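You operate a simulated robot arm through the tools that you are given. There is no shell and no other tool.

Carry out the task below with a simulated two-armed robot. There is one attempt and no reset: what you move stays moved.

TASK
Flush the crusted white nozzle, then lock it back in seat 2.
Fine: free the latch, push the nozzle into the basin seat, run water till the crust is gone, shut the valve, refit, latch to HOLD.
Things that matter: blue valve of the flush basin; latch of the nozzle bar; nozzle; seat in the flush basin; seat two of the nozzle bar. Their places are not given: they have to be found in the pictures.

The check looks at the end state, three seconds after you hand in, the way a careful person would. Anything else that was tipped, shoved, dropped, spilled or broken makes it a failure.

THE ROBOT
Two 7-joint arms with fingered hands on one trunk that stands fixed in place. Base frame: the origin is at the foot of the trunk, x ahead of it, y to its left, z up. Units: m, degrees, N and s.
The left shoulder is at [0.042, 0.125, 1.176], the right one opposite. With the tool pointing down near the work surface each hand reaches from about 0.44 to 0.84 m from the base axis, measured 20 degrees to its own side. Payload 4 kg a hand.
The TCP of each hand is the grasp point between the finger pads, 0.029 m short of the fingertips. In the tool frame z runs along the fingers and y along their closing line. The gripper opens to 0.1 m; its body begins 0.034 m behind the TCP. The gripper is a hand of 5 fingers: y runs from the thumb to the fingers, the wrist lies at [-0.015, -0.105, -0.177] in the tool frame, and closing takes about 1.5 s.
Orientation is that of the tool frame in the base frame, as a unit quaternion [x, y, z, w]. With the fingers straight down and the wrist toward the robot, the tool's x, y and z point along [0, 1, 0], [1, 0, 0] and [0, 0, -1] of the base frame.

THE INTERFACE
- The arms move only by the tool nudge_tool. It takes "left_plan", "right_plan" or both (then of equal length, played together; a hand with none holds still); each is a list of rows, each a list of 7 numbers: the shift along the tool's x, y, z in m, then the turn, a rotation vector about the tool's x, y, z in degrees, then the gripper command, from -1 (fully open) to 1 (shut), values between in proportion. In form: [[dx, dy, dz, rx, ry, rz, jaw], ...]. A call has 1 to 20 rows; each row shifts and turns the commanded pose from where the row before left it, along the tool's axes as they then stand. Each row takes 0.2 s and may step no farther than 0.05 m and 8.6 degrees from the row before; otherwise, or with a gripper value out of range, the whole call is refused. Where a pose cannot be reached the arm comes as near as it can. A force on the tool above 40 N (or 10 N above the force at the start of the call, whichever is more), or a blocked arm, ends the call early, and 0.2 s more pass. The fingers move at their own pace (about 0.045 m/s each) and stop on an object; they squeeze with about 25 N. The grip force told is the motor's: it shows also when the fingers shut on nothing. Time passes only in rows, and 0.2 s behind the last, so rows that do not move let the fingers close. The reply holds the time, the measured pose of the TCP, the force on the tool along the base axes, the opening and the grip force, in the units named above and with some noise, with the torque about the TCP (base axes, N m) and any sound that the robot's microphone picked up.
- Cameras (640 x 400 px; columns grow to the right, rows downward): "scene" is now at [0.1314, 0.0473, 1.3296]; the picture's right is [0.51, -0.86, 0.00], its down [-0.30, -0.18, -0.94] and it looks along [0.81, 0.48, -0.35] (base axes); focal length 256 px, centre (320, 200). "left" rides on the left gripper at [-0.066, -0.086, -0.121] in its tool frame; the picture's right is [-0.76, -0.31, 0.58], its down [0.59, -0.70, 0.40] and it looks along [0.28, 0.64, 0.71] (tool axes); focal length 247 px, centre (320, 200). "right" rides on the right gripper at [0.066, -0.086, -0.121] in its tool frame; the picture's right is [-0.76, 0.31, -0.58], its down [-0.59, -0.70, 0.40] and it looks along [-0.28, 0.64, 0.71] (tool axes); focal length 247 px, centre (320, 200).
- grab_frame(camera): a new picture of that camera. The clock stands still meanwhile.
- slide_trunk(by): moves the trunk up (or, below 0, down) by that many m; the arms and the scene camera ride with it, the base frame stays. It gives what a move gives, with no picture.
- preshape(shape, hand): the hand has 5 fingers and takes this shape, open, in about a second: jaw (thumb against the fingers, like two jaws); tri (thumb and two fingers); tip (a fingertip pinch); poke (one finger out to press); point (the index stretched); flat (the hand flat); cup (the hand cupped); fist (a fist). The gripper value then closes the fingers along that shape, each until it touches; the sizes above hold for jaw. It gives what a move gives, with no picture.
- pan_tilt(pan, tilt): turns the head with the scene camera to pan (to the left, within 80 degrees either way) and tilt (down, from -29 to 69), counted from straight ahead of the robot (the tilt from the chest, where the trunk bows). It gives what a move gives.
- locate(camera, pixels): for up to 12 pixels [column, row] of the newest picture of that camera ("zoom" is the newest enlarged one), the place [x, y, z] in the base frame of the surface seen there, good to about 0.002 m. The clock stands still meanwhile.
- zoom(camera, box): a new picture of the part [left, top, right, bottom] of that camera's present view, enlarged. The clock stands still meanwhile.
- finish_job(): hands the job in; it is judged then, once.

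Open the grippers and draw the arms clear of the work before you hand the job in, unless the task says otherwise.

The tools are called after "Call:" as a command line: name --argument value ..., lists and objects as JSON in quotes. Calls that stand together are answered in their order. nudge_tool: Moves the arms, as the interface text tells. Its arguments: {"type":"object","properties":{"left_plan":{"type":"array","items":{"type":"array","items":{"type":"number"}}},"right_plan":{"type":"array","items":{"type":"array","items":{"type":"number"}}}},"required":[]} The other tools are called the same way: slide_trunk (by) moves the trunk up or down; preshape (shape, hand) gives the hand a shape; pan_tilt (pan, tilt) turns the head that bears the scene camera; grab_frame (camera) takes a picture; locate (camera, pixels) gives the place of the surface under pixels of a picture; zoom (camera, box) takes an enlarged picture of a part of a camera's view; finish_job () hands the job in.

At the start:

```text
time: 0.0
left_tcp_pos: [0.3851, 0.516, 1.1763]
left_tcp_rot: [0.707, 0.707, 0.0, 0.001]
left_contact_force: [-0.1, 0.9, -0.8]
left_torque: [0.01, 0.03, 0.02]
left_grip_width: 0.0995
left_grip_force: 0.2
left_shape: jaw
right_tcp_pos: [0.4766, 0.0211, 1.2457]
right_tcp_rot: [0.707, 0.707, 0.0, 0.0]
right_contact_force: [-0.1, 0.1, 0.5]
right_torque: [0.01, -0.02, 0.01]
right_grip_width: 0.0998
right_grip_force: 0.0
right_shape: jaw
trunk travel left (down, up): [-0.375, 0.372]
head pan, tilt (commanded): [30.7, 20.2]
```

scene: 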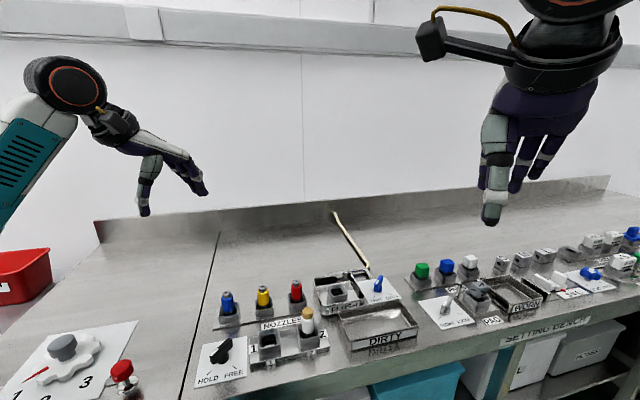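
right: 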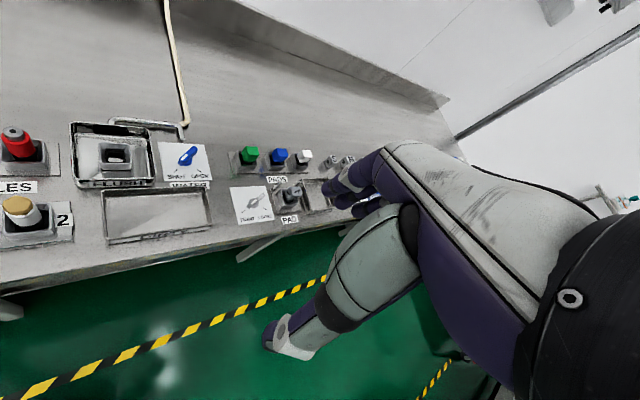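
left: 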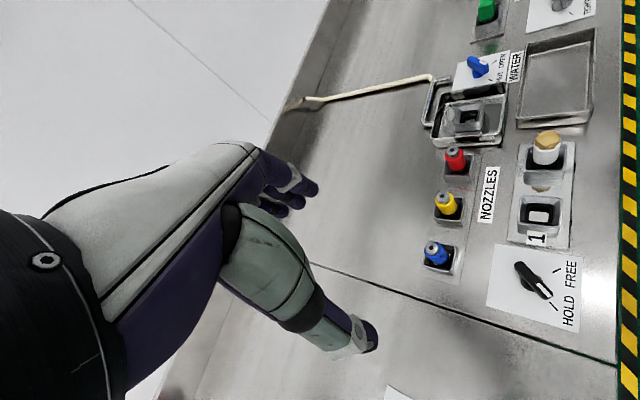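

The first pictures show the nozzle bar with the white crusted nozzle near scene (307,320), the latch near (220,352), the flush basin near (342,290) and the blue valve near (378,285). I zoom in on this area of the scene view to see details.

Call:
zoom --camera "scene" --box '[180, 250, 440, 400]'

Call:
zoom --camera "left" --box '[400, 20, 640, 350]'

Call:
zoom --camera "right" --box '[0, 90, 260, 260]'

```text
2.46 times, centred on (310, 325) of scene
```

zoom: 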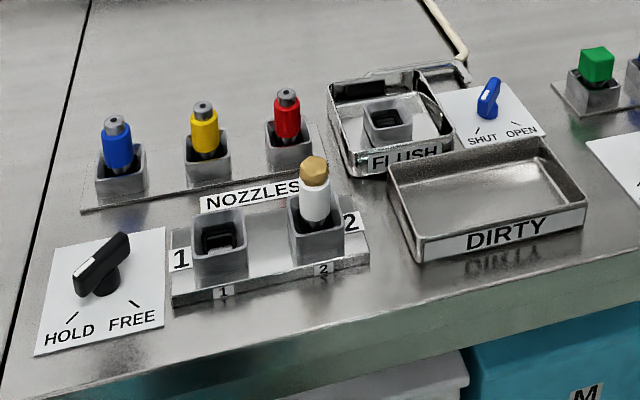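

```text
1.21 times, centred on (520, 185) of left
```

zoom: 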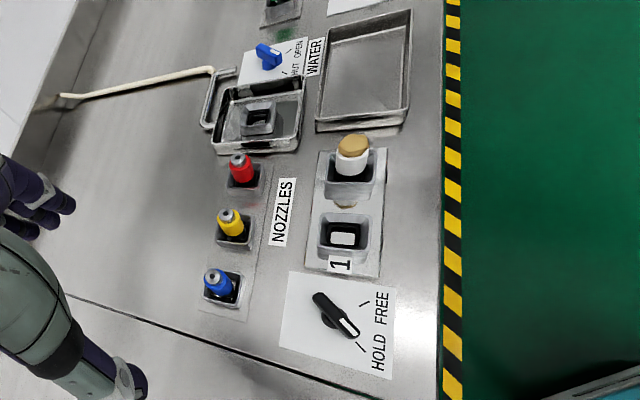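

```text
2.35 times, centred on (130, 175) of right
```

zoom: 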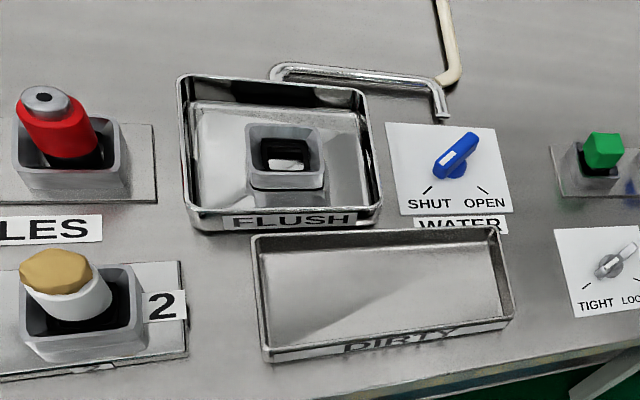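

The latch knob's white stripe points at HOLD and the valve's stripe points at SHUT. I now measure the places of the parts from the right and left pictures.

Call:
zoom --camera "scene" --box '[180, 250, 440, 400]'

Call:
locate --camera "zoom" --pixels '[[313, 165], [315, 205], [90, 290], [125, 238], [82, 285], [107, 285], [60, 335], [140, 320], [388, 118], [490, 95], [505, 115], [218, 240]]'

Call:
locate --camera "left" --pixels '[[546, 138], [547, 155], [521, 268], [546, 294], [533, 281], [540, 213], [466, 118], [477, 67], [483, 75], [545, 170]]'

Call:
locate --camera "right" --pixels '[[188, 152], [181, 163], [117, 155], [98, 150], [132, 148], [113, 141], [117, 169], [16, 203], [20, 216], [82, 130], [150, 125], [155, 182]]'

```text
2.46 times, centred on (310, 325) of scene
```

zoom: 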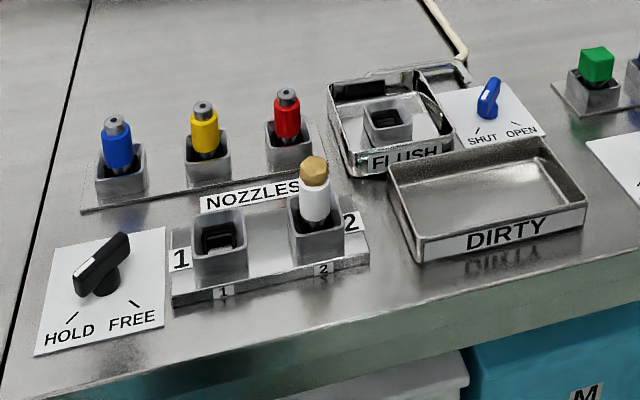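

```text
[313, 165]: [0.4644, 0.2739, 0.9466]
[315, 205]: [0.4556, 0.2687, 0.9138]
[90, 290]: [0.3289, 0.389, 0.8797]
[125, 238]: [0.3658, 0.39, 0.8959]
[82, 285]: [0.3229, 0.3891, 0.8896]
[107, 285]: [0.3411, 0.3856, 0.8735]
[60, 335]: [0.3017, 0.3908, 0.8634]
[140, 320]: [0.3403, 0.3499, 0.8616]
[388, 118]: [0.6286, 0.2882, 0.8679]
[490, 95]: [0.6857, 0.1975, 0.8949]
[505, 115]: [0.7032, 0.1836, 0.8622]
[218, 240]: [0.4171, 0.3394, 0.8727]
```

```text
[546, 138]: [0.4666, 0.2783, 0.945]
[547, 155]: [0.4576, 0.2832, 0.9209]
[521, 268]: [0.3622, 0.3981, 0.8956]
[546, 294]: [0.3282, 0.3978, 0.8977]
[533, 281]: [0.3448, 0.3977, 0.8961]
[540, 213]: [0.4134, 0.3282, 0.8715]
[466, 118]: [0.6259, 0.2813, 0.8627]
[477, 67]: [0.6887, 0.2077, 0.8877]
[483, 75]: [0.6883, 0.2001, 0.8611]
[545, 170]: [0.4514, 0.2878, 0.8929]
```

```text
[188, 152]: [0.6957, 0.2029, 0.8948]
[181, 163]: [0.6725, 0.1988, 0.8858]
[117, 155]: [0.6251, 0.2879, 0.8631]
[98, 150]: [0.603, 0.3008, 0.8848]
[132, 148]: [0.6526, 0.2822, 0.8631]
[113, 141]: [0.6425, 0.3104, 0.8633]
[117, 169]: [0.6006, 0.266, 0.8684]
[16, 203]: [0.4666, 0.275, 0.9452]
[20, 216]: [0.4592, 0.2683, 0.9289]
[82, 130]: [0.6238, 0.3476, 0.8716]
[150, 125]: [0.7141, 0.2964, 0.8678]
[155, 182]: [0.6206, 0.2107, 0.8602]
```

The parts sit at about z 0.86–0.95, with the bench turned against the base axes. I turn the head toward the work so that it is in the middle of the picture.

Call:
pan_tilt --pan 32 --tilt 42

Call:
grab_frame --camera "scene"

```text
time: 0.8
left_tcp_pos: [0.386, 0.516, 1.1765]
left_tcp_rot: [0.707, 0.708, 0.0, 0.0]
left_contact_force: [0.0, 0.4, -0.4]
left_torque: [0.0, -0.04, 0.01]
left_grip_width: 0.0997
left_grip_force: 0.1
left_shape: jaw
right_tcp_pos: [0.4766, 0.0217, 1.2457]
right_tcp_rot: [0.707, 0.708, 0.0, 0.001]
right_contact_force: [0.0, 0.1, -0.1]
right_torque: [-0.01, 0.02, -0.01]
right_grip_width: 0.0995
right_grip_force: 0.0
right_shape: jaw
trunk travel left (down, up): [-0.375, 0.372]
head pan, tilt (commanded): [32.0, 42.0]
```

```text
taken
```

scene: 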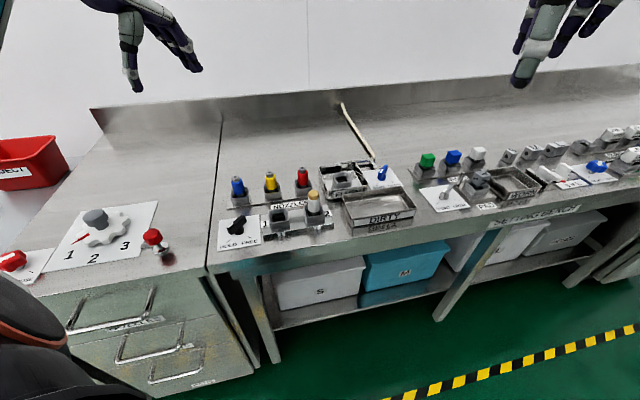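

The nozzle bar is now in the middle of the picture at about (300,210). I enlarge it in three views to read the latch ticks, seats and valve closely.

Call:
zoom --camera "scene" --box '[210, 160, 340, 255]'

Call:
locate --camera "zoom" --pixels '[[320, 200], [100, 300]]'

Call:
zoom --camera "scene" --box '[310, 145, 420, 240]'

Call:
zoom --camera "left" --box '[470, 110, 600, 340]'

```text
4.21 times, centred on (275, 208) of scene
```

zoom: 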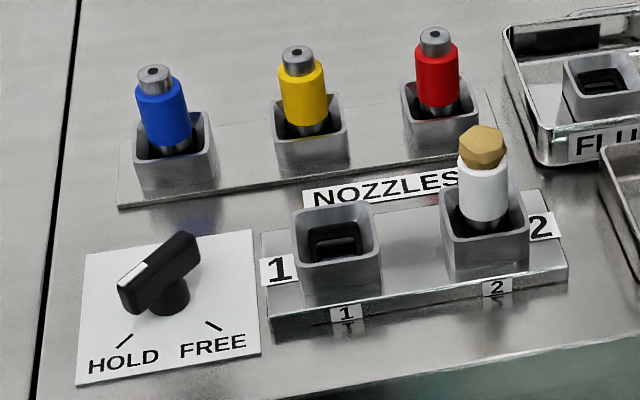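

```text
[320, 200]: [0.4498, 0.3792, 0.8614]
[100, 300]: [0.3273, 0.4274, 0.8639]
```

```text
4.21 times, centred on (365, 192) of scene
```

zoom: 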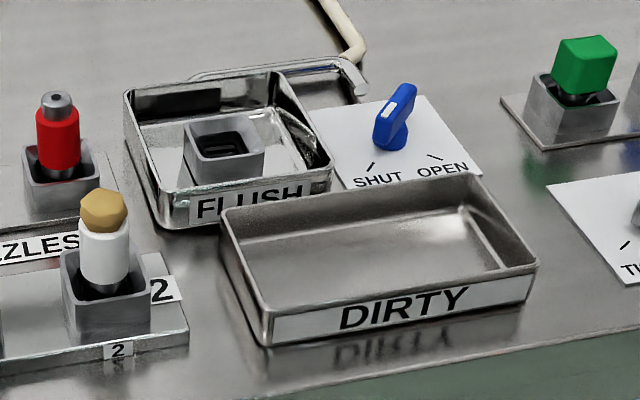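

```text
1.74 times, centred on (535, 225) of left
```

zoom: 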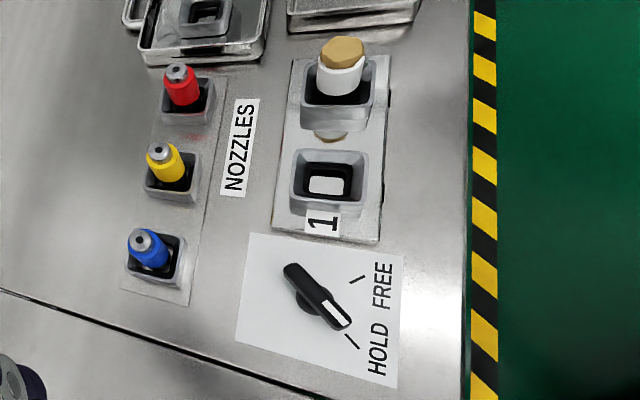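

The latch pointer is at the HOLD tick (zoom 124,341) and the FREE tick is at (213,326); the valve likewise points at SHUT. I measure ticks, knob ends and seats precisely.

Call:
zoom --camera "scene" --box '[210, 160, 340, 255]'

Call:
locate --camera "zoom" --pixels '[[130, 334], [119, 347], [207, 321], [220, 331], [129, 276], [185, 240], [120, 285], [198, 250], [168, 305], [155, 262], [88, 256], [250, 232]]'

Call:
locate --camera "zoom" --pixels '[[294, 213], [363, 205], [381, 255], [299, 268], [335, 240], [444, 192], [527, 240], [454, 250], [482, 130], [470, 155], [495, 155], [483, 210]]'

Call:
locate --camera "zoom" --pixels '[[435, 35], [437, 60], [298, 55], [153, 73], [440, 130], [410, 85], [345, 320], [497, 296], [262, 235], [272, 330], [565, 270], [540, 195]]'

```text
4.21 times, centred on (275, 208) of scene
```

zoom: 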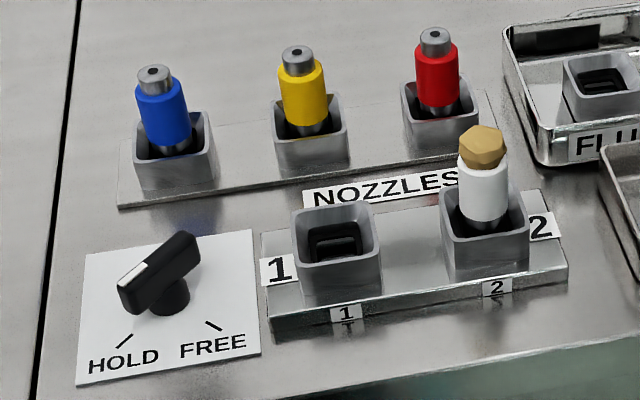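

```text
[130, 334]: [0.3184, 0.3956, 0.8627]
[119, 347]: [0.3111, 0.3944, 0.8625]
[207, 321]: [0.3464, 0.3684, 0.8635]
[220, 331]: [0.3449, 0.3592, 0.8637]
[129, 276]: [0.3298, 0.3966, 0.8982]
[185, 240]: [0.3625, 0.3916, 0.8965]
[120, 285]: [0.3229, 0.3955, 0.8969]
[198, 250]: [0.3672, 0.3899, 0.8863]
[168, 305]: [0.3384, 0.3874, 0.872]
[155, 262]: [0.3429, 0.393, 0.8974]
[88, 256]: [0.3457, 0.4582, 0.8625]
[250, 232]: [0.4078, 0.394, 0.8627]
```

```text
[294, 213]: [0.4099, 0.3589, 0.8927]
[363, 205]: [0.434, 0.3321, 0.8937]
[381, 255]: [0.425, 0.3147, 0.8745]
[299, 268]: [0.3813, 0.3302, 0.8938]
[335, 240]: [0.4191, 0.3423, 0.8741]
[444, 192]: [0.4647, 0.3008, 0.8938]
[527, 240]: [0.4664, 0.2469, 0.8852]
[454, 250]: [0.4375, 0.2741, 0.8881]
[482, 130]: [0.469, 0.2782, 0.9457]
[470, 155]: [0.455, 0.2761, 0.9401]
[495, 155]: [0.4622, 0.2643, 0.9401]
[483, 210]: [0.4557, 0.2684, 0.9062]
```

```text
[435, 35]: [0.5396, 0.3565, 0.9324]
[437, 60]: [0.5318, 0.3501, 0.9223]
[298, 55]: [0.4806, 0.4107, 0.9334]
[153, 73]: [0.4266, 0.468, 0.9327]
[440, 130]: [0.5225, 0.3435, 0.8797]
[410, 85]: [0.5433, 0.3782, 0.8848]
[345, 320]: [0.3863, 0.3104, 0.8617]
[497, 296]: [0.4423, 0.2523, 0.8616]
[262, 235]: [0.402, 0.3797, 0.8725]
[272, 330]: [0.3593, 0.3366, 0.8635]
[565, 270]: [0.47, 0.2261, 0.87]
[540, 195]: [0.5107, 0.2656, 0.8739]
```

The bench is turned about 45°: the bar runs along (0.71,-0.71), and the lever's HOLD direction is about base -x and FREE about base -y. I next measure the basin, its seat and the valve in a closer zoom.

Call:
zoom --camera "scene" --box '[312, 150, 412, 212]'

Call:
locate --camera "zoom" --pixels '[[150, 140], [170, 200], [225, 135], [255, 185], [195, 160], [180, 150], [205, 170], [12, 90], [60, 270], [330, 215], [250, 60], [150, 70]]'

Call:
locate --camera "zoom" --pixels '[[440, 100], [455, 85], [470, 110], [490, 85], [470, 150], [420, 175], [415, 187], [530, 155], [545, 165], [325, 95], [390, 70], [410, 110]]'

```text
6.40 times, centred on (362, 181) of scene
```

zoom: 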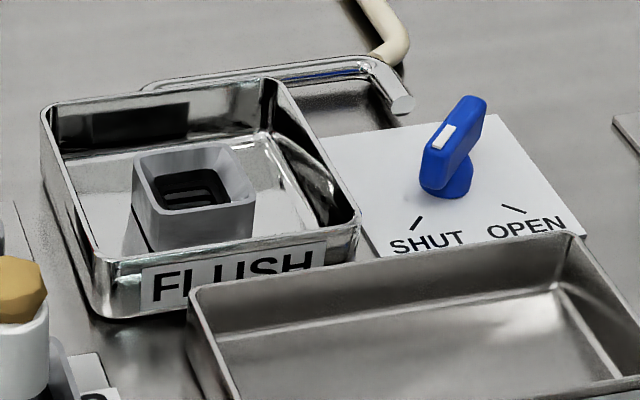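

```text
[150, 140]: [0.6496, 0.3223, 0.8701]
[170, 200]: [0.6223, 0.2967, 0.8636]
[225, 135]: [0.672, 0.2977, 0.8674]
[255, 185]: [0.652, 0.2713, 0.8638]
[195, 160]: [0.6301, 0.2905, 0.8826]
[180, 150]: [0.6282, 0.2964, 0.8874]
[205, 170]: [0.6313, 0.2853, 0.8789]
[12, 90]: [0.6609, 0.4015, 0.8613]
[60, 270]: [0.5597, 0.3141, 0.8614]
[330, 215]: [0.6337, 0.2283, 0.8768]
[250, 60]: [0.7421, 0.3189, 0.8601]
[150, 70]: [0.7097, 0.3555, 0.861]
```

```text
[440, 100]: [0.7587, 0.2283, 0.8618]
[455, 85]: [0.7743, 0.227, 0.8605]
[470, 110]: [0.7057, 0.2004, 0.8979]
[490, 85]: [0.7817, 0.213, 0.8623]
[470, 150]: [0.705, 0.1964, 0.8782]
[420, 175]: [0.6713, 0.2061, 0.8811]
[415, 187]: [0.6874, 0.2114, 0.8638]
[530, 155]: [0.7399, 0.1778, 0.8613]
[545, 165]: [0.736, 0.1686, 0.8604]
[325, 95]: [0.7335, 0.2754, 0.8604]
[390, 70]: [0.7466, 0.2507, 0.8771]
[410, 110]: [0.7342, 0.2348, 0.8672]
```

The tap pipe behind the basin is low (about z 0.877), so it will not be in the way. I zoom tighter on the basin seat and on the valve to get rims and lever ends.

Call:
zoom --camera "scene" --box '[325, 165, 365, 195]'

Call:
locate --camera "zoom" --pixels '[[120, 150], [260, 95], [375, 245], [195, 280], [250, 205], [150, 120], [230, 110], [340, 190], [320, 250], [210, 265], [150, 200], [200, 150]]'

Call:
zoom --camera "scene" --box '[365, 158, 405, 190]'

Call:
locate --camera "zoom" --pixels '[[195, 100], [130, 190], [150, 195], [180, 160], [230, 90], [165, 230], [180, 280], [105, 335], [85, 370], [330, 290], [370, 315], [205, 130]]'

```text
13.33 times, centred on (345, 180) of scene
```

zoom: 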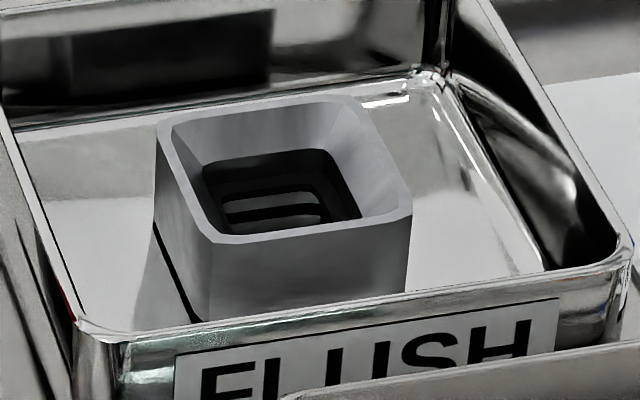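

```text
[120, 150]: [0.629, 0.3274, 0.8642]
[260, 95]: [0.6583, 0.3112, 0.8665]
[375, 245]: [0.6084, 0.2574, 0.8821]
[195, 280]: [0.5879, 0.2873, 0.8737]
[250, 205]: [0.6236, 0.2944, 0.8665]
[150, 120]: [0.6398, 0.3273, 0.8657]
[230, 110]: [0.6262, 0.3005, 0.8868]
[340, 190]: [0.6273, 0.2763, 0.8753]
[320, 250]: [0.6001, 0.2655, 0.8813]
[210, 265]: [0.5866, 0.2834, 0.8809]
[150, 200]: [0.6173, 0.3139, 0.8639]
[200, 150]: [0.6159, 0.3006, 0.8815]
```

```text
12.50 times, centred on (385, 174) of scene
```

zoom: 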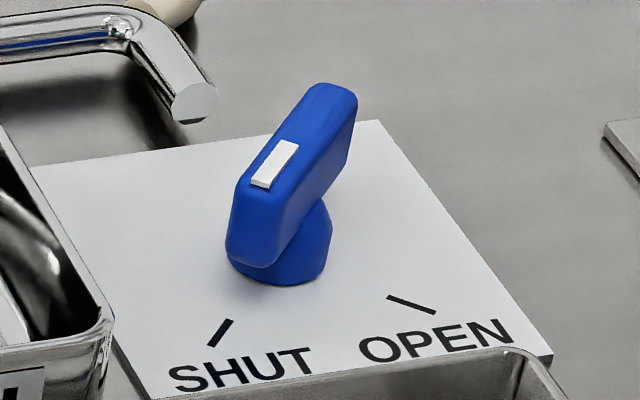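

```text
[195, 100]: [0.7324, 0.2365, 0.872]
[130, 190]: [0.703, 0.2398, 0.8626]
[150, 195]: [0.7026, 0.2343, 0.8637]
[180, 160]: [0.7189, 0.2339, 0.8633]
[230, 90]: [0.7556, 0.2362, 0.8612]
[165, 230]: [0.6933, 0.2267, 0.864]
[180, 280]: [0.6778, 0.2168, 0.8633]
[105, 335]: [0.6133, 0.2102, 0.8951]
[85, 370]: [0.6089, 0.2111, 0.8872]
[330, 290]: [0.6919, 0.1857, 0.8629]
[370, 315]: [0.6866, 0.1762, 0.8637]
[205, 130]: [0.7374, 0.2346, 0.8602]
```

Now with this zoom's pixels I pick the exact points: the valve stripe at (275,163), the lever ends (240,190)/(345,95), ticks (220,333)/(412,305), and then seat rim corners.

Call:
locate --camera "zoom" --pixels '[[275, 163], [258, 184], [292, 147], [243, 195], [290, 205], [330, 90], [350, 105], [230, 322], [210, 344], [390, 298], [433, 312], [315, 118]]'

Call:
zoom --camera "scene" --box '[325, 165, 365, 195]'

Call:
locate --camera "zoom" --pixels '[[166, 125], [340, 101], [405, 208], [222, 238], [255, 108], [310, 226], [190, 190], [375, 150], [270, 205], [280, 150], [205, 175], [355, 205]]'

Call:
locate --camera "scene" --pixels '[[382, 171], [343, 181], [314, 196], [238, 222]]'

```text
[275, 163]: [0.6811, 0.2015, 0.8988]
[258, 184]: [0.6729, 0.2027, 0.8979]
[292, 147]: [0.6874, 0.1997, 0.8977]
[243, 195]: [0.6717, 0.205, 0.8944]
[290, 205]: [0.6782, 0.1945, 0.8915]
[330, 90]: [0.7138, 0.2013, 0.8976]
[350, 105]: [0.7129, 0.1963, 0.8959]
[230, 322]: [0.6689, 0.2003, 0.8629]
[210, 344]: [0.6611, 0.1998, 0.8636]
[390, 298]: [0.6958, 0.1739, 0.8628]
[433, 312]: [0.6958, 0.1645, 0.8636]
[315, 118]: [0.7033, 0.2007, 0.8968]
```

```text
13.33 times, centred on (345, 180) of scene
```

zoom: 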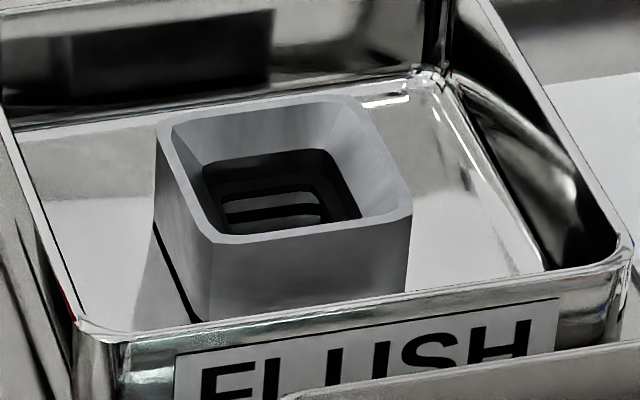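

```text
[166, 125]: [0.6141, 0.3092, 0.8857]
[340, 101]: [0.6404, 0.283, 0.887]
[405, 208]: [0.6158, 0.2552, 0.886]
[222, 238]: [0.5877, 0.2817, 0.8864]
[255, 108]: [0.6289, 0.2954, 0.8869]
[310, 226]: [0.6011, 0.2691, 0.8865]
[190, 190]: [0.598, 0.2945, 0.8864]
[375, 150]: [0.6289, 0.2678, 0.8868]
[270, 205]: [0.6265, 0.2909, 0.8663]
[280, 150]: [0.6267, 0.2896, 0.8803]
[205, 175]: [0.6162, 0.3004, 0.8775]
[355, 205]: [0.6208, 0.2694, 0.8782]
```

```text
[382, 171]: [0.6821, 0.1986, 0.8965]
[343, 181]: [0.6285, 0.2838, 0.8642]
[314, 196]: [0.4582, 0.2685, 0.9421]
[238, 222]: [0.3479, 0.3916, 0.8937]
```

The basin seat rim is at z≈0.8865 with centre ≈(0.614,0.282), and the valve axis ≈(0.694,0.2015). I do the same tight zooms for the latch and for seat 2 with the white nozzle.

Call:
zoom --camera "scene" --box '[215, 205, 265, 250]'

Call:
zoom --camera "scene" --box '[290, 180, 340, 232]'

```text
8.89 times, centred on (240, 228) of scene
```

zoom: 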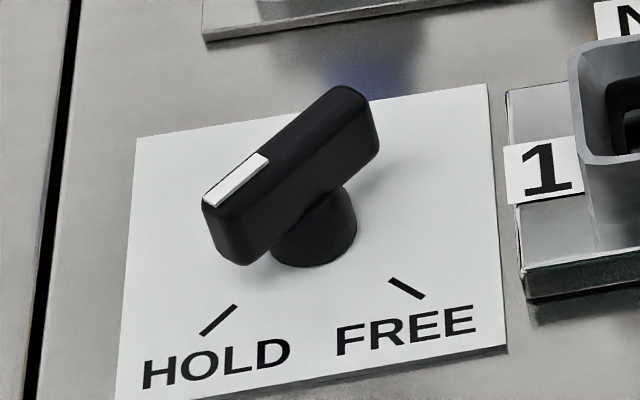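

```text
7.69 times, centred on (315, 206) of scene
```

zoom: 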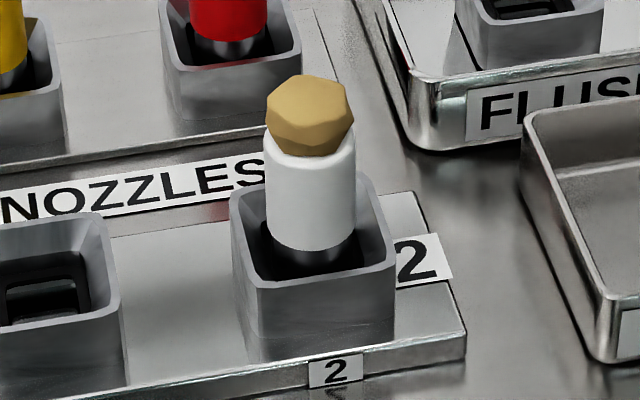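

The nozzle zoom shows the white body from (310,145) down to (310,245), with grey stem below. I locate body, crust and seat rim points, then redo the latch zoom.

Call:
locate --camera "zoom" --pixels '[[310, 85], [270, 110], [345, 110], [312, 170], [275, 190], [348, 190], [312, 245], [312, 262], [234, 205], [365, 185], [390, 265], [258, 288]]'

Call:
zoom --camera "scene" --box '[215, 205, 265, 250]'

Call:
locate --camera "zoom" --pixels '[[234, 180], [212, 202], [263, 158], [245, 210], [335, 90], [360, 98], [370, 110], [285, 160], [235, 308], [202, 332], [392, 281], [423, 297]]'

Call:
locate --camera "zoom" --pixels '[[206, 210], [230, 250], [378, 140], [310, 235], [320, 262], [280, 255], [355, 235], [300, 150], [136, 138], [487, 86], [116, 398], [508, 346]]'

```text
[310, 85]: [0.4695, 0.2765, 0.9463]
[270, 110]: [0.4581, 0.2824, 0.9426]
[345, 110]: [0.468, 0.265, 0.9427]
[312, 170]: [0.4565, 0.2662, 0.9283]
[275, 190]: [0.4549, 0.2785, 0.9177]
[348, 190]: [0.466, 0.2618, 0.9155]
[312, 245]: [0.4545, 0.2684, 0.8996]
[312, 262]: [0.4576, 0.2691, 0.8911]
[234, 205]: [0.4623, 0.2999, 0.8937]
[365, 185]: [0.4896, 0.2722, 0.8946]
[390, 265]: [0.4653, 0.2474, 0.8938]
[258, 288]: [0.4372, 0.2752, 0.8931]
```

```text
8.89 times, centred on (240, 228) of scene
```

zoom: 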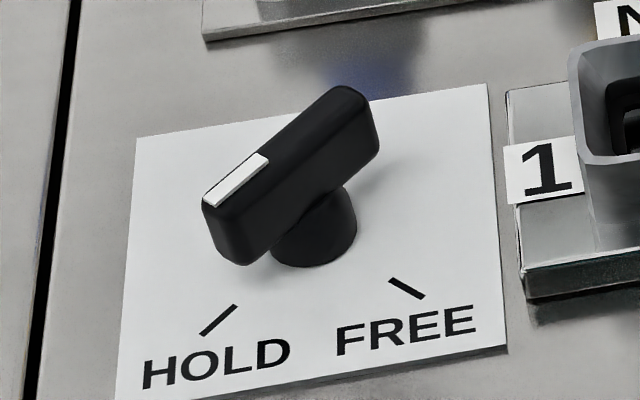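

```text
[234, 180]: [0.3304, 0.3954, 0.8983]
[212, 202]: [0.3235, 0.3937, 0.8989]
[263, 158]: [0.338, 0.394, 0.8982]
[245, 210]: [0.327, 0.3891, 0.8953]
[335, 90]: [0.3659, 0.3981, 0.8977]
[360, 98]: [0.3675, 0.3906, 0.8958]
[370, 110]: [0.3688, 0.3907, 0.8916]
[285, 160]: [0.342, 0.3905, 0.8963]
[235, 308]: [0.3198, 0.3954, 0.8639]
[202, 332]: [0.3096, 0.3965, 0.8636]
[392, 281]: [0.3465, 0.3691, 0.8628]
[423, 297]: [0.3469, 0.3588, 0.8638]
```

```text
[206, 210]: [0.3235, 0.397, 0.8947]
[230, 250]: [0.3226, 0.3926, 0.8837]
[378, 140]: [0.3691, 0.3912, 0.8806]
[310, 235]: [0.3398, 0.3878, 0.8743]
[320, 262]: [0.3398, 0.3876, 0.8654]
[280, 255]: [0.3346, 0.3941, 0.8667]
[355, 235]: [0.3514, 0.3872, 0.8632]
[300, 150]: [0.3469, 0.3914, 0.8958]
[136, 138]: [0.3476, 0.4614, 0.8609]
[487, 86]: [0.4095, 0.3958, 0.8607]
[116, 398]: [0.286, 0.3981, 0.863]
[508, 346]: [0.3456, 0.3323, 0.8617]
```

The latch axis is ≈(0.3466,0.396), its lever lying along base x at z 0.88–0.898; the nozzle axis is ≈(0.465,0.2735), white body z 0.90–0.932, seat 2 rim z 0.894 and centre ≈(0.4636,0.2737). I move the left hand over the latch at a safe height and begin turning it, so the closing line will lie across the lever.

Call:
nudge_tool --left_plan '[[-0.03, -0.01, 0.034, 0, 0, 0, -1], [-0.03, -0.01, 0.034, 0, 0, 0, -1], [-0.03, -0.01, 0.034, 0, 0, 0, -0.5], [-0.03, -0.01, 0.034, 0, 0, 0, 0], [0, 0, 0, 0, 0, 8, 0], [0, 0, 0, 0, 0, 8, 0], [0, 0, 0, 0, 0, 8, 0], [0, 0, 0, 0, 0, 8, 0], [0, 0, 0, 0, 0, 8, 0], [0, 0, 0, 0, 0, 5, 0]]'

Call:
grab_frame --camera "left"

Call:
grab_frame --camera "scene"

```text
time: 3.0
left_tcp_pos: [0.3455, 0.3961, 1.0403]
left_tcp_rot: [0.924, 0.381, 0.0, 0.0]
left_contact_force: [-0.3, -0.2, 0.5]
left_torque: [0.01, -0.02, -0.02]
left_grip_width: 0.0502
left_grip_force: 0.1
left_shape: jaw
right_tcp_pos: [0.4766, 0.0208, 1.2448]
right_tcp_rot: [0.707, 0.707, 0.0, 0.0]
right_contact_force: [-0.2, -0.3, -0.4]
right_torque: [0.02, 0.02, -0.01]
right_grip_width: 0.0997
right_grip_force: 0.1
right_shape: jaw
trunk travel left (down, up): [-0.375, 0.372]
head pan, tilt (commanded): [32.0, 42.0]
```

```text
taken
```

left: 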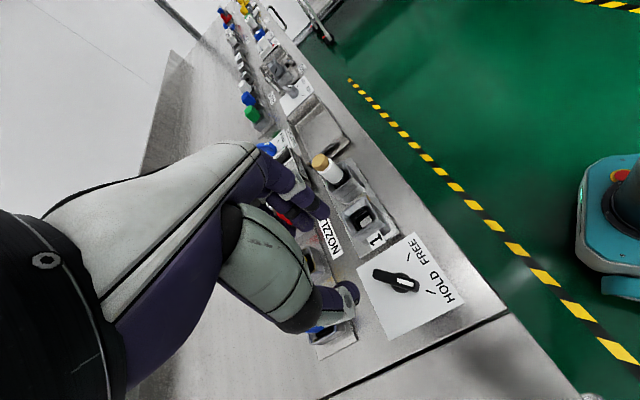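

```text
taken
```

scene: 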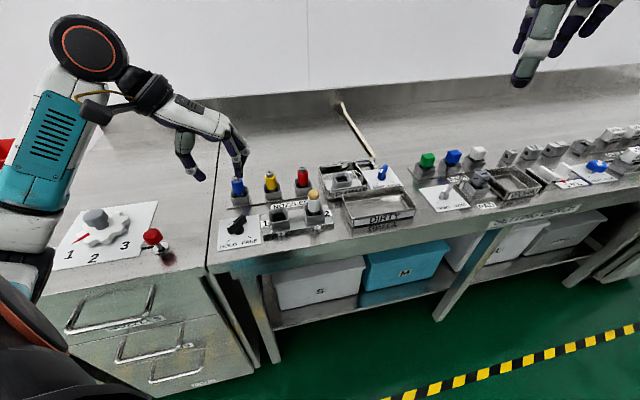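

Turning -45° was reached exactly at (0.3455,0.3961,1.040). I turn the remaining 45° in the air and check.

Call:
nudge_tool --left_plan '[[0, 0, 0, 0, 0, 8, 0], [0, 0, 0, 0, 0, 8, 0], [0, 0, 0, 0, 0, 8, 0], [0, 0, 0, 0, 0, 8, 0], [0, 0, 0, 0, 0, 8, 0], [0, 0, 0, 0, 0, 5, 0], [0, 0, 0, 0, 0, 0, 0]]'

Call:
grab_frame --camera "left"

Call:
zoom --camera "scene" --box '[100, 60, 340, 260]'

```text
time: 4.7
left_tcp_pos: [0.346, 0.3972, 1.0404]
left_tcp_rot: [1.0, -0.001, 0.0, 0.0]
left_contact_force: [-0.1, -0.2, 0.0]
left_torque: [0.02, 0.02, 0.01]
left_grip_width: 0.0504
left_grip_force: 0.2
left_shape: jaw
right_tcp_pos: [0.4766, 0.0208, 1.2466]
right_tcp_rot: [0.707, 0.707, 0.0, 0.001]
right_contact_force: [0.4, 0.3, -0.3]
right_torque: [0.01, -0.01, 0.0]
right_grip_width: 0.1
right_grip_force: 0.1
right_shape: jaw
trunk travel left (down, up): [-0.375, 0.372]
head pan, tilt (commanded): [32.0, 42.0]
```

```text
taken
```

left: 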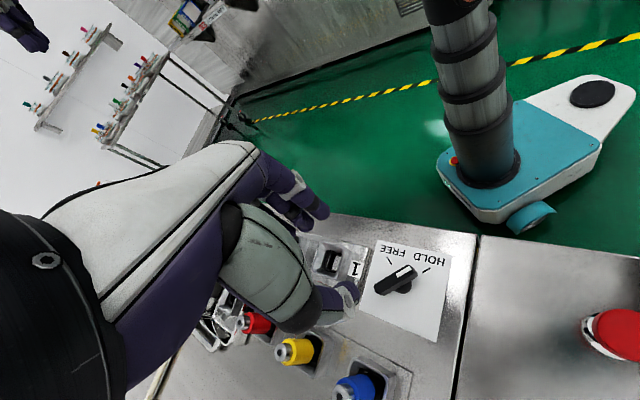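

```text
2.00 times, centred on (220, 160) of scene
```

zoom: 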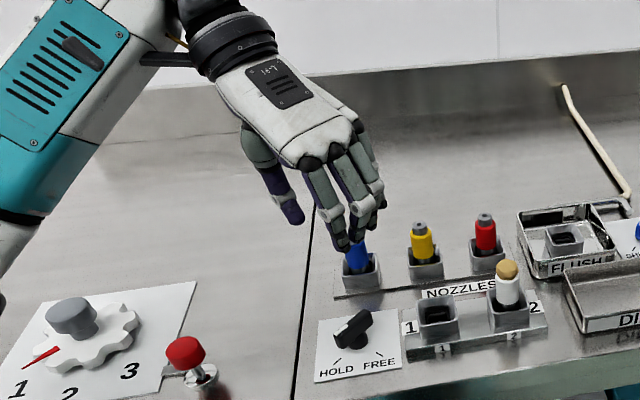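

Yaw -90° is reached exactly, with the fingers on the -y side of the lever. I narrow the opening to about 0.04 and lower to just above the lever, then check the view.

Call:
nudge_tool --left_plan '[[0.0005, 0.001, 0.02, 0, 0, 0, 0.2], [0, 0, 0.03, 0, 0, 0, 0.2], [0, 0, 0.03, 0, 0, 0, 0.2], [0, 0, 0.01, 0, 0, 0, 0.2], [0, 0, 0, 0, 0, 0, 0.2]]'

Call:
zoom --camera "left" --box '[220, 130, 480, 330]'

Call:
zoom --camera "scene" --box '[170, 130, 330, 260]'

```text
time: 5.8
left_tcp_pos: [0.3454, 0.3971, 0.9494]
left_tcp_rot: [1.0, 0.0, 0.0, 0.0]
left_contact_force: [-0.6, -1.4, -0.8]
left_torque: [0.02, 0.0, 0.01]
left_grip_width: 0.0407
left_grip_force: 0.0
left_shape: jaw
right_tcp_pos: [0.4764, 0.0212, 1.2458]
right_tcp_rot: [0.707, 0.707, 0.0, 0.0]
right_contact_force: [-0.3, 0.2, -0.4]
right_torque: [-0.02, -0.03, 0.0]
right_grip_width: 0.0999
right_grip_force: 0.0
right_shape: jaw
trunk travel left (down, up): [-0.375, 0.372]
head pan, tilt (commanded): [32.0, 42.0]
```

```text
2.00 times, centred on (350, 230) of left
```

zoom: 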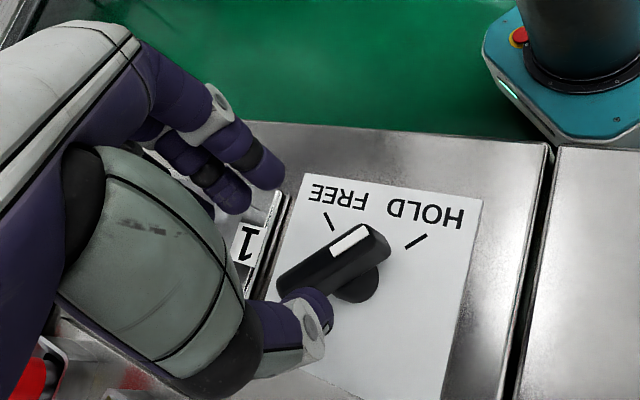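

```text
3.08 times, centred on (250, 195) of scene
```

zoom: 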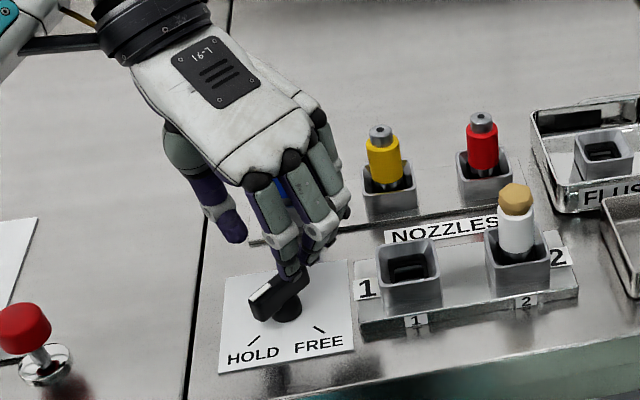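

The hand straddles the lever: thumb tip on the far (+y) side, fingers on the -y side, opening 0.041. I lower by 0.039 to z≈0.910 with force watch.

Call:
nudge_tool --left_plan '[[0.0005, 0.001, 0.013, 0, 0, 0, 0.2], [0.0005, 0, 0.013, 0, 0, 0, 0.2], [0, 0, 0.013, 0, 0, 0, 0.2], [0, 0, 0, 0, 0, 0, 0.2]]'

Call:
zoom --camera "left" --box '[220, 130, 480, 330]'

Call:
zoom --camera "scene" --box '[200, 150, 310, 250]'

```text
time: 6.8
left_tcp_pos: [0.3481, 0.3925, 0.9108]
left_tcp_rot: [1.0, 0.0, 0.0, 0.0]
left_contact_force: [-0.5, -0.5, -0.2]
left_torque: [0.01, -0.01, -0.01]
left_grip_width: 0.0405
left_grip_force: 0.1
left_shape: jaw
right_tcp_pos: [0.4766, 0.0214, 1.2448]
right_tcp_rot: [0.707, 0.707, 0.0, 0.0]
right_contact_force: [-0.4, 0.9, -0.8]
right_torque: [-0.01, 0.01, 0.05]
right_grip_width: 0.0998
right_grip_force: 0.0
right_shape: jaw
trunk travel left (down, up): [-0.375, 0.372]
head pan, tilt (commanded): [32.0, 42.0]
```

```text
2.00 times, centred on (350, 230) of left
```

zoom: 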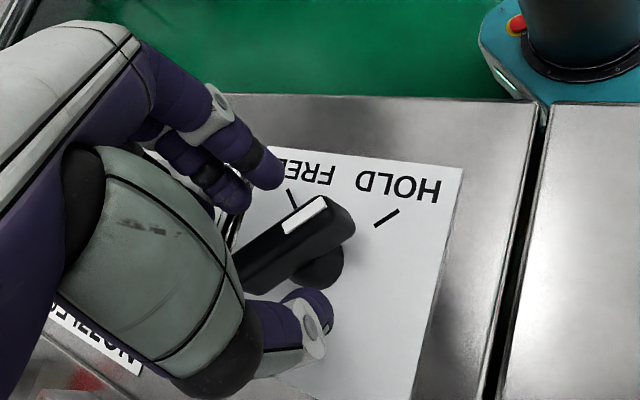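

```text
4.00 times, centred on (255, 200) of scene
```

zoom: 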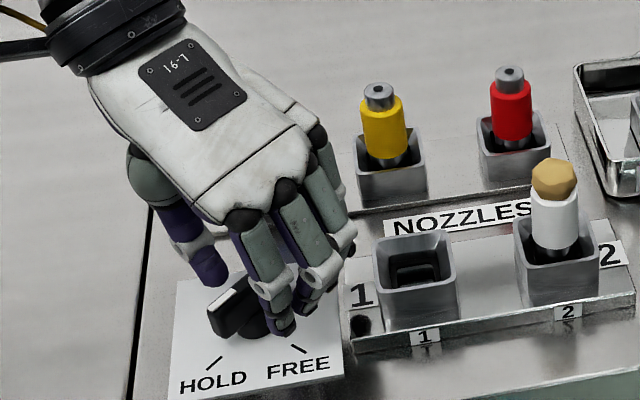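

The fingers straddle the lever with no contact force. I close on it, letting rows pass.

Call:
nudge_tool --left_plan '[[0, 0, 0, 0, 0, 0, 0.5], [0, 0, 0, 0, 0, 0, 0.8], [0, 0, 0, 0, 0, 0, 0.9], [0, 0, 0, 0, 0, 0, 0.9], [0, 0, 0, 0, 0, 0, 0.9]]'

Call:
zoom --camera "left" --box '[220, 130, 480, 330]'

Call:
zoom --camera "scene" --box '[200, 150, 310, 250]'

```text
time: 8.1
left_tcp_pos: [0.3478, 0.3932, 0.9111]
left_tcp_rot: [1.0, 0.0, 0.0, 0.0]
left_contact_force: [-0.1, 3.5, 1.9]
left_torque: [0.1, 0.03, -0.02]
left_grip_width: 0.0058
left_grip_force: 0.1
left_shape: jaw
right_tcp_pos: [0.4768, 0.022, 1.2458]
right_tcp_rot: [0.707, 0.707, 0.0, 0.0]
right_contact_force: [0.0, -0.3, 0.4]
right_torque: [-0.03, 0.03, 0.01]
right_grip_width: 0.0997
right_grip_force: 0.1
right_shape: jaw
trunk travel left (down, up): [-0.375, 0.372]
head pan, tilt (commanded): [32.0, 42.0]
```

```text
2.00 times, centred on (350, 230) of left
```

zoom: 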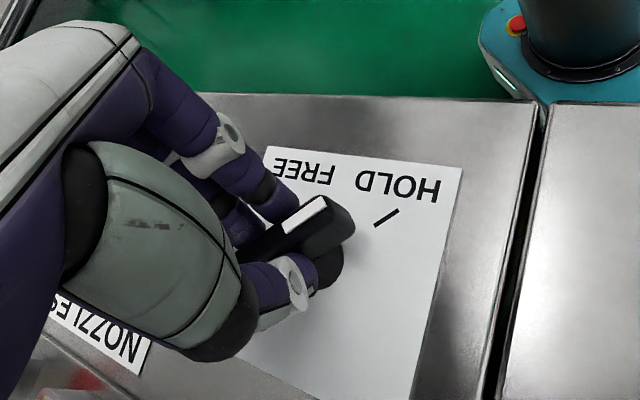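

```text
4.00 times, centred on (255, 200) of scene
```

zoom: 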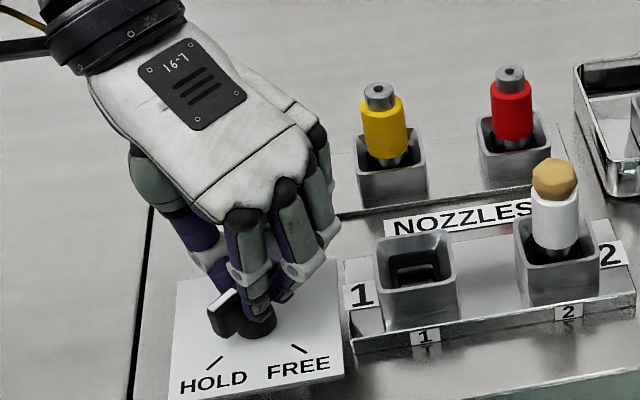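

The lever is between thumb and fingers with light contact. I close fully and turn about 25° counter-clockwise (toward FREE) as a trial.

Call:
nudge_tool --left_plan '[[0, 0, 0, 0, 0, 0, 1], [0, 0, 0, 0, 0, 0, 1], [0, 0, 0, 0, 0, -8, 1], [0, 0, 0, 0, 0, -8, 1], [0, 0, 0, 0, 0, -8, 1], [0, 0, 0, 0, 0, 0, 1]]'

Call:
zoom --camera "left" --box '[220, 130, 480, 330]'

Call:
zoom --camera "scene" --box '[200, 150, 310, 250]'

```text
time: 9.4
left_tcp_pos: [0.3478, 0.3938, 0.9105]
left_tcp_rot: [0.978, 0.208, 0.0, 0.001]
left_contact_force: [1.1, 4.3, -1.7]
left_torque: [0.1, 0.02, 0.0]
left_grip_width: 0.0043
left_grip_force: 25.2
left_shape: jaw
right_tcp_pos: [0.4768, 0.0209, 1.245]
right_tcp_rot: [0.707, 0.708, 0.001, -0.001]
right_contact_force: [0.1, -0.7, 0.2]
right_torque: [0.01, 0.0, 0.01]
right_grip_width: 0.0999
right_grip_force: 0.2
right_shape: jaw
trunk travel left (down, up): [-0.375, 0.372]
head pan, tilt (commanded): [32.0, 42.0]
```

```text
2.00 times, centred on (350, 230) of left
```

zoom: 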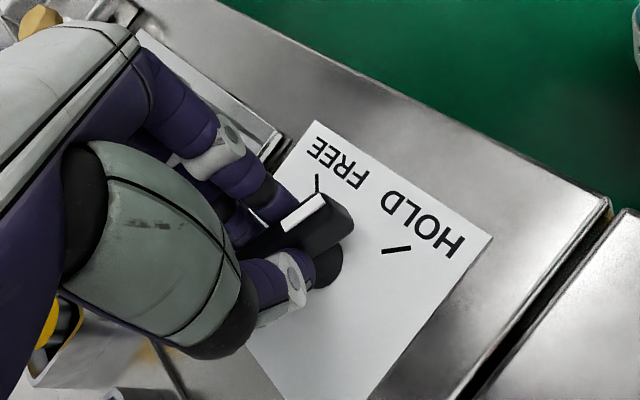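

```text
4.00 times, centred on (255, 200) of scene
```

zoom: 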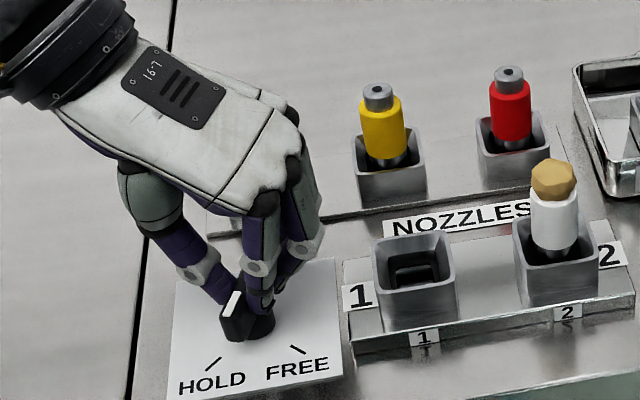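

The lever follows the hand (white stripe now at scene-zoom (232,303), midway to FREE). I continue the turn to about 88°.

Call:
nudge_tool --left_plan '[[0, 0, 0, 0, 0, -8, 1], [0, 0, 0, 0, 0, -8, 1], [0, 0, 0, 0, 0, -8, 1], [0, 0, 0, 0, 0, -8, 1], [0, 0, 0, 0, 0, -8, 1], [0, 0, 0, 0, 0, -8, 1], [0, 0, 0, 0, 0, -8, 1], [0, 0, 0, 0, 0, -8, 1], [0, 0, 0, 0, 0, 0, 1]]'

Call:
zoom --camera "left" --box '[220, 130, 480, 330]'

Call:
zoom --camera "scene" --box '[200, 150, 310, 250]'

```text
time: 11.4
left_tcp_pos: [0.3473, 0.3958, 0.9107]
left_tcp_rot: [0.718, 0.696, -0.001, 0.0]
left_contact_force: [5.0, 14.4, 0.4]
left_torque: [0.3, -0.1, 0.0]
left_grip_width: 0.0043
left_grip_force: 24.8
left_shape: jaw
right_tcp_pos: [0.4784, 0.0221, 1.2448]
right_tcp_rot: [0.707, 0.707, 0.0, 0.001]
right_contact_force: [-0.5, -0.4, -0.8]
right_torque: [0.01, 0.04, 0.03]
right_grip_width: 0.0998
right_grip_force: 0.0
right_shape: jaw
trunk travel left (down, up): [-0.375, 0.372]
head pan, tilt (commanded): [32.0, 42.0]
```

```text
2.00 times, centred on (350, 230) of left
```

zoom: 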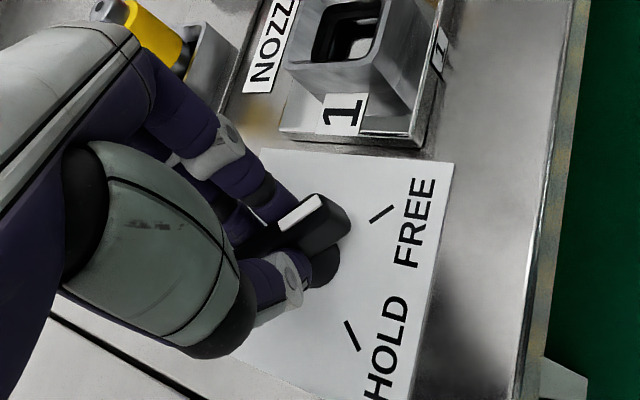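

```text
4.00 times, centred on (255, 200) of scene
```

zoom: 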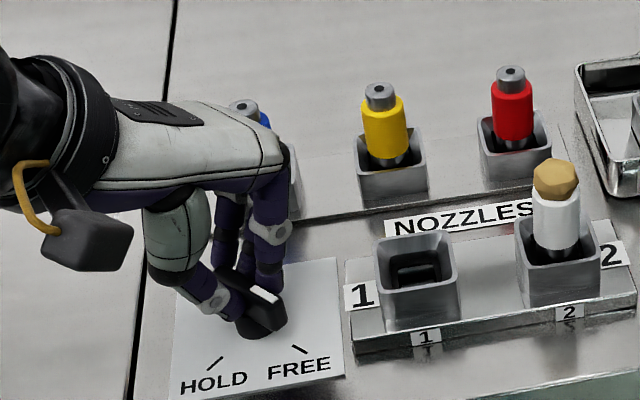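

The lever now points at FREE, about 88° turned. I turn 3° more to reach the end, then open the fingers and lift straight up.

Call:
nudge_tool --left_plan '[[0, 0, 0, 0, 0, -3, 1], [0, 0, 0, 0, 0, 0, 1]]'

Call:
nudge_tool --left_plan '[[0, 0, 0, 0, 0, 0, 0.6], [0, 0, 0, 0, 0, 0, 0.2], [0, 0, 0, 0, 0, 0, 0.2], [0, 0, 0, 0, 0, 0, 0.2]]'

Call:
zoom --camera "left" --box '[220, 130, 480, 330]'

```text
time: 12.1
left_tcp_pos: [0.3467, 0.3961, 0.9114]
left_tcp_rot: [0.7, 0.714, 0.0, 0.0]
left_contact_force: [4.2, 14.6, 0.1]
left_torque: [0.36, -0.11, -0.08]
left_grip_width: 0.0044
left_grip_force: 25.2
left_shape: jaw
right_tcp_pos: [0.4774, 0.0238, 1.2447]
right_tcp_rot: [0.707, 0.707, 0.0, 0.001]
right_contact_force: [-0.2, -0.1, 0.1]
right_torque: [0.02, 0.0, 0.02]
right_grip_width: 0.1
right_grip_force: 0.1
right_shape: jaw
trunk travel left (down, up): [-0.375, 0.372]
head pan, tilt (commanded): [32.0, 42.0]
```

```text
time: 13.1
left_tcp_pos: [0.3479, 0.3937, 0.9102]
left_tcp_rot: [0.701, 0.713, -0.001, 0.0]
left_contact_force: [-0.1, 0.3, -0.1]
left_torque: [-0.02, 0.01, 0.0]
left_grip_width: 0.0394
left_grip_force: 0.0
left_shape: jaw
right_tcp_pos: [0.4768, 0.0216, 1.2458]
right_tcp_rot: [0.707, 0.707, 0.0, -0.001]
right_contact_force: [-0.2, 0.4, -0.3]
right_torque: [0.01, 0.03, 0.02]
right_grip_width: 0.0998
right_grip_force: 0.1
right_shape: jaw
trunk travel left (down, up): [-0.375, 0.372]
head pan, tilt (commanded): [32.0, 42.0]
```

```text
2.00 times, centred on (350, 230) of left
```

zoom: 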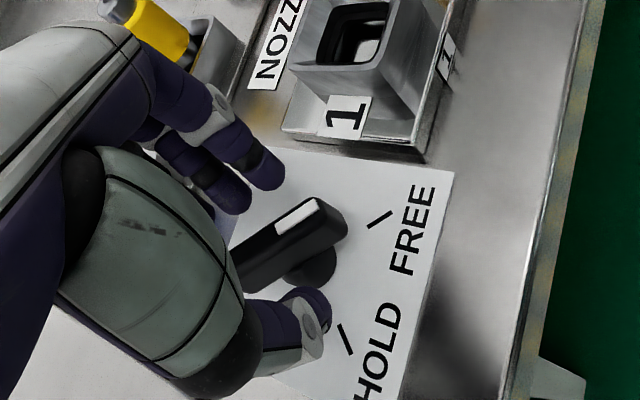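

The fingers are free (force ~0) and the lever's stripe points at the FREE tick. I lift straight up to z≈1.03 and look at the latch.

Call:
nudge_tool --left_plan '[[0, 0, -0.03, 0, 0, 0, 0.2], [0, 0, -0.04, 0, 0, 0, 0.2], [0, 0, -0.05, 0, 0, 0, 0.2], [0, 0, 0, 0, 0, 0, 0.2]]'

Call:
grab_frame --camera "left"

Call:
zoom --camera "scene" --box '[200, 120, 350, 260]'

```text
time: 14.1
left_tcp_pos: [0.3462, 0.392, 1.0323]
left_tcp_rot: [0.701, 0.713, 0.0, -0.001]
left_contact_force: [0.5, -0.4, 0.8]
left_torque: [-0.04, -0.03, -0.04]
left_grip_width: 0.0395
left_grip_force: 0.1
left_shape: jaw
right_tcp_pos: [0.4771, 0.0216, 1.245]
right_tcp_rot: [0.707, 0.707, 0.0, 0.0]
right_contact_force: [0.6, -0.4, -0.2]
right_torque: [-0.01, -0.01, 0.01]
right_grip_width: 0.0999
right_grip_force: 0.0
right_shape: jaw
trunk travel left (down, up): [-0.375, 0.372]
head pan, tilt (commanded): [32.0, 42.0]
```

```text
taken
```

left: 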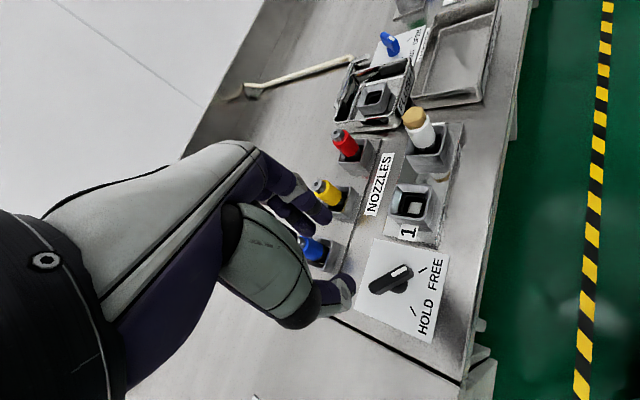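

```text
2.86 times, centred on (275, 190) of scene
```

zoom: 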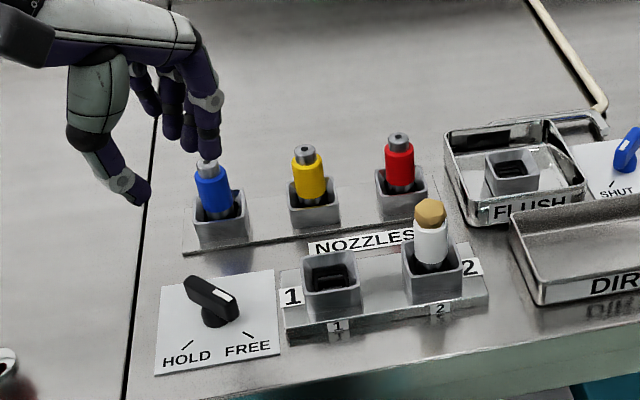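

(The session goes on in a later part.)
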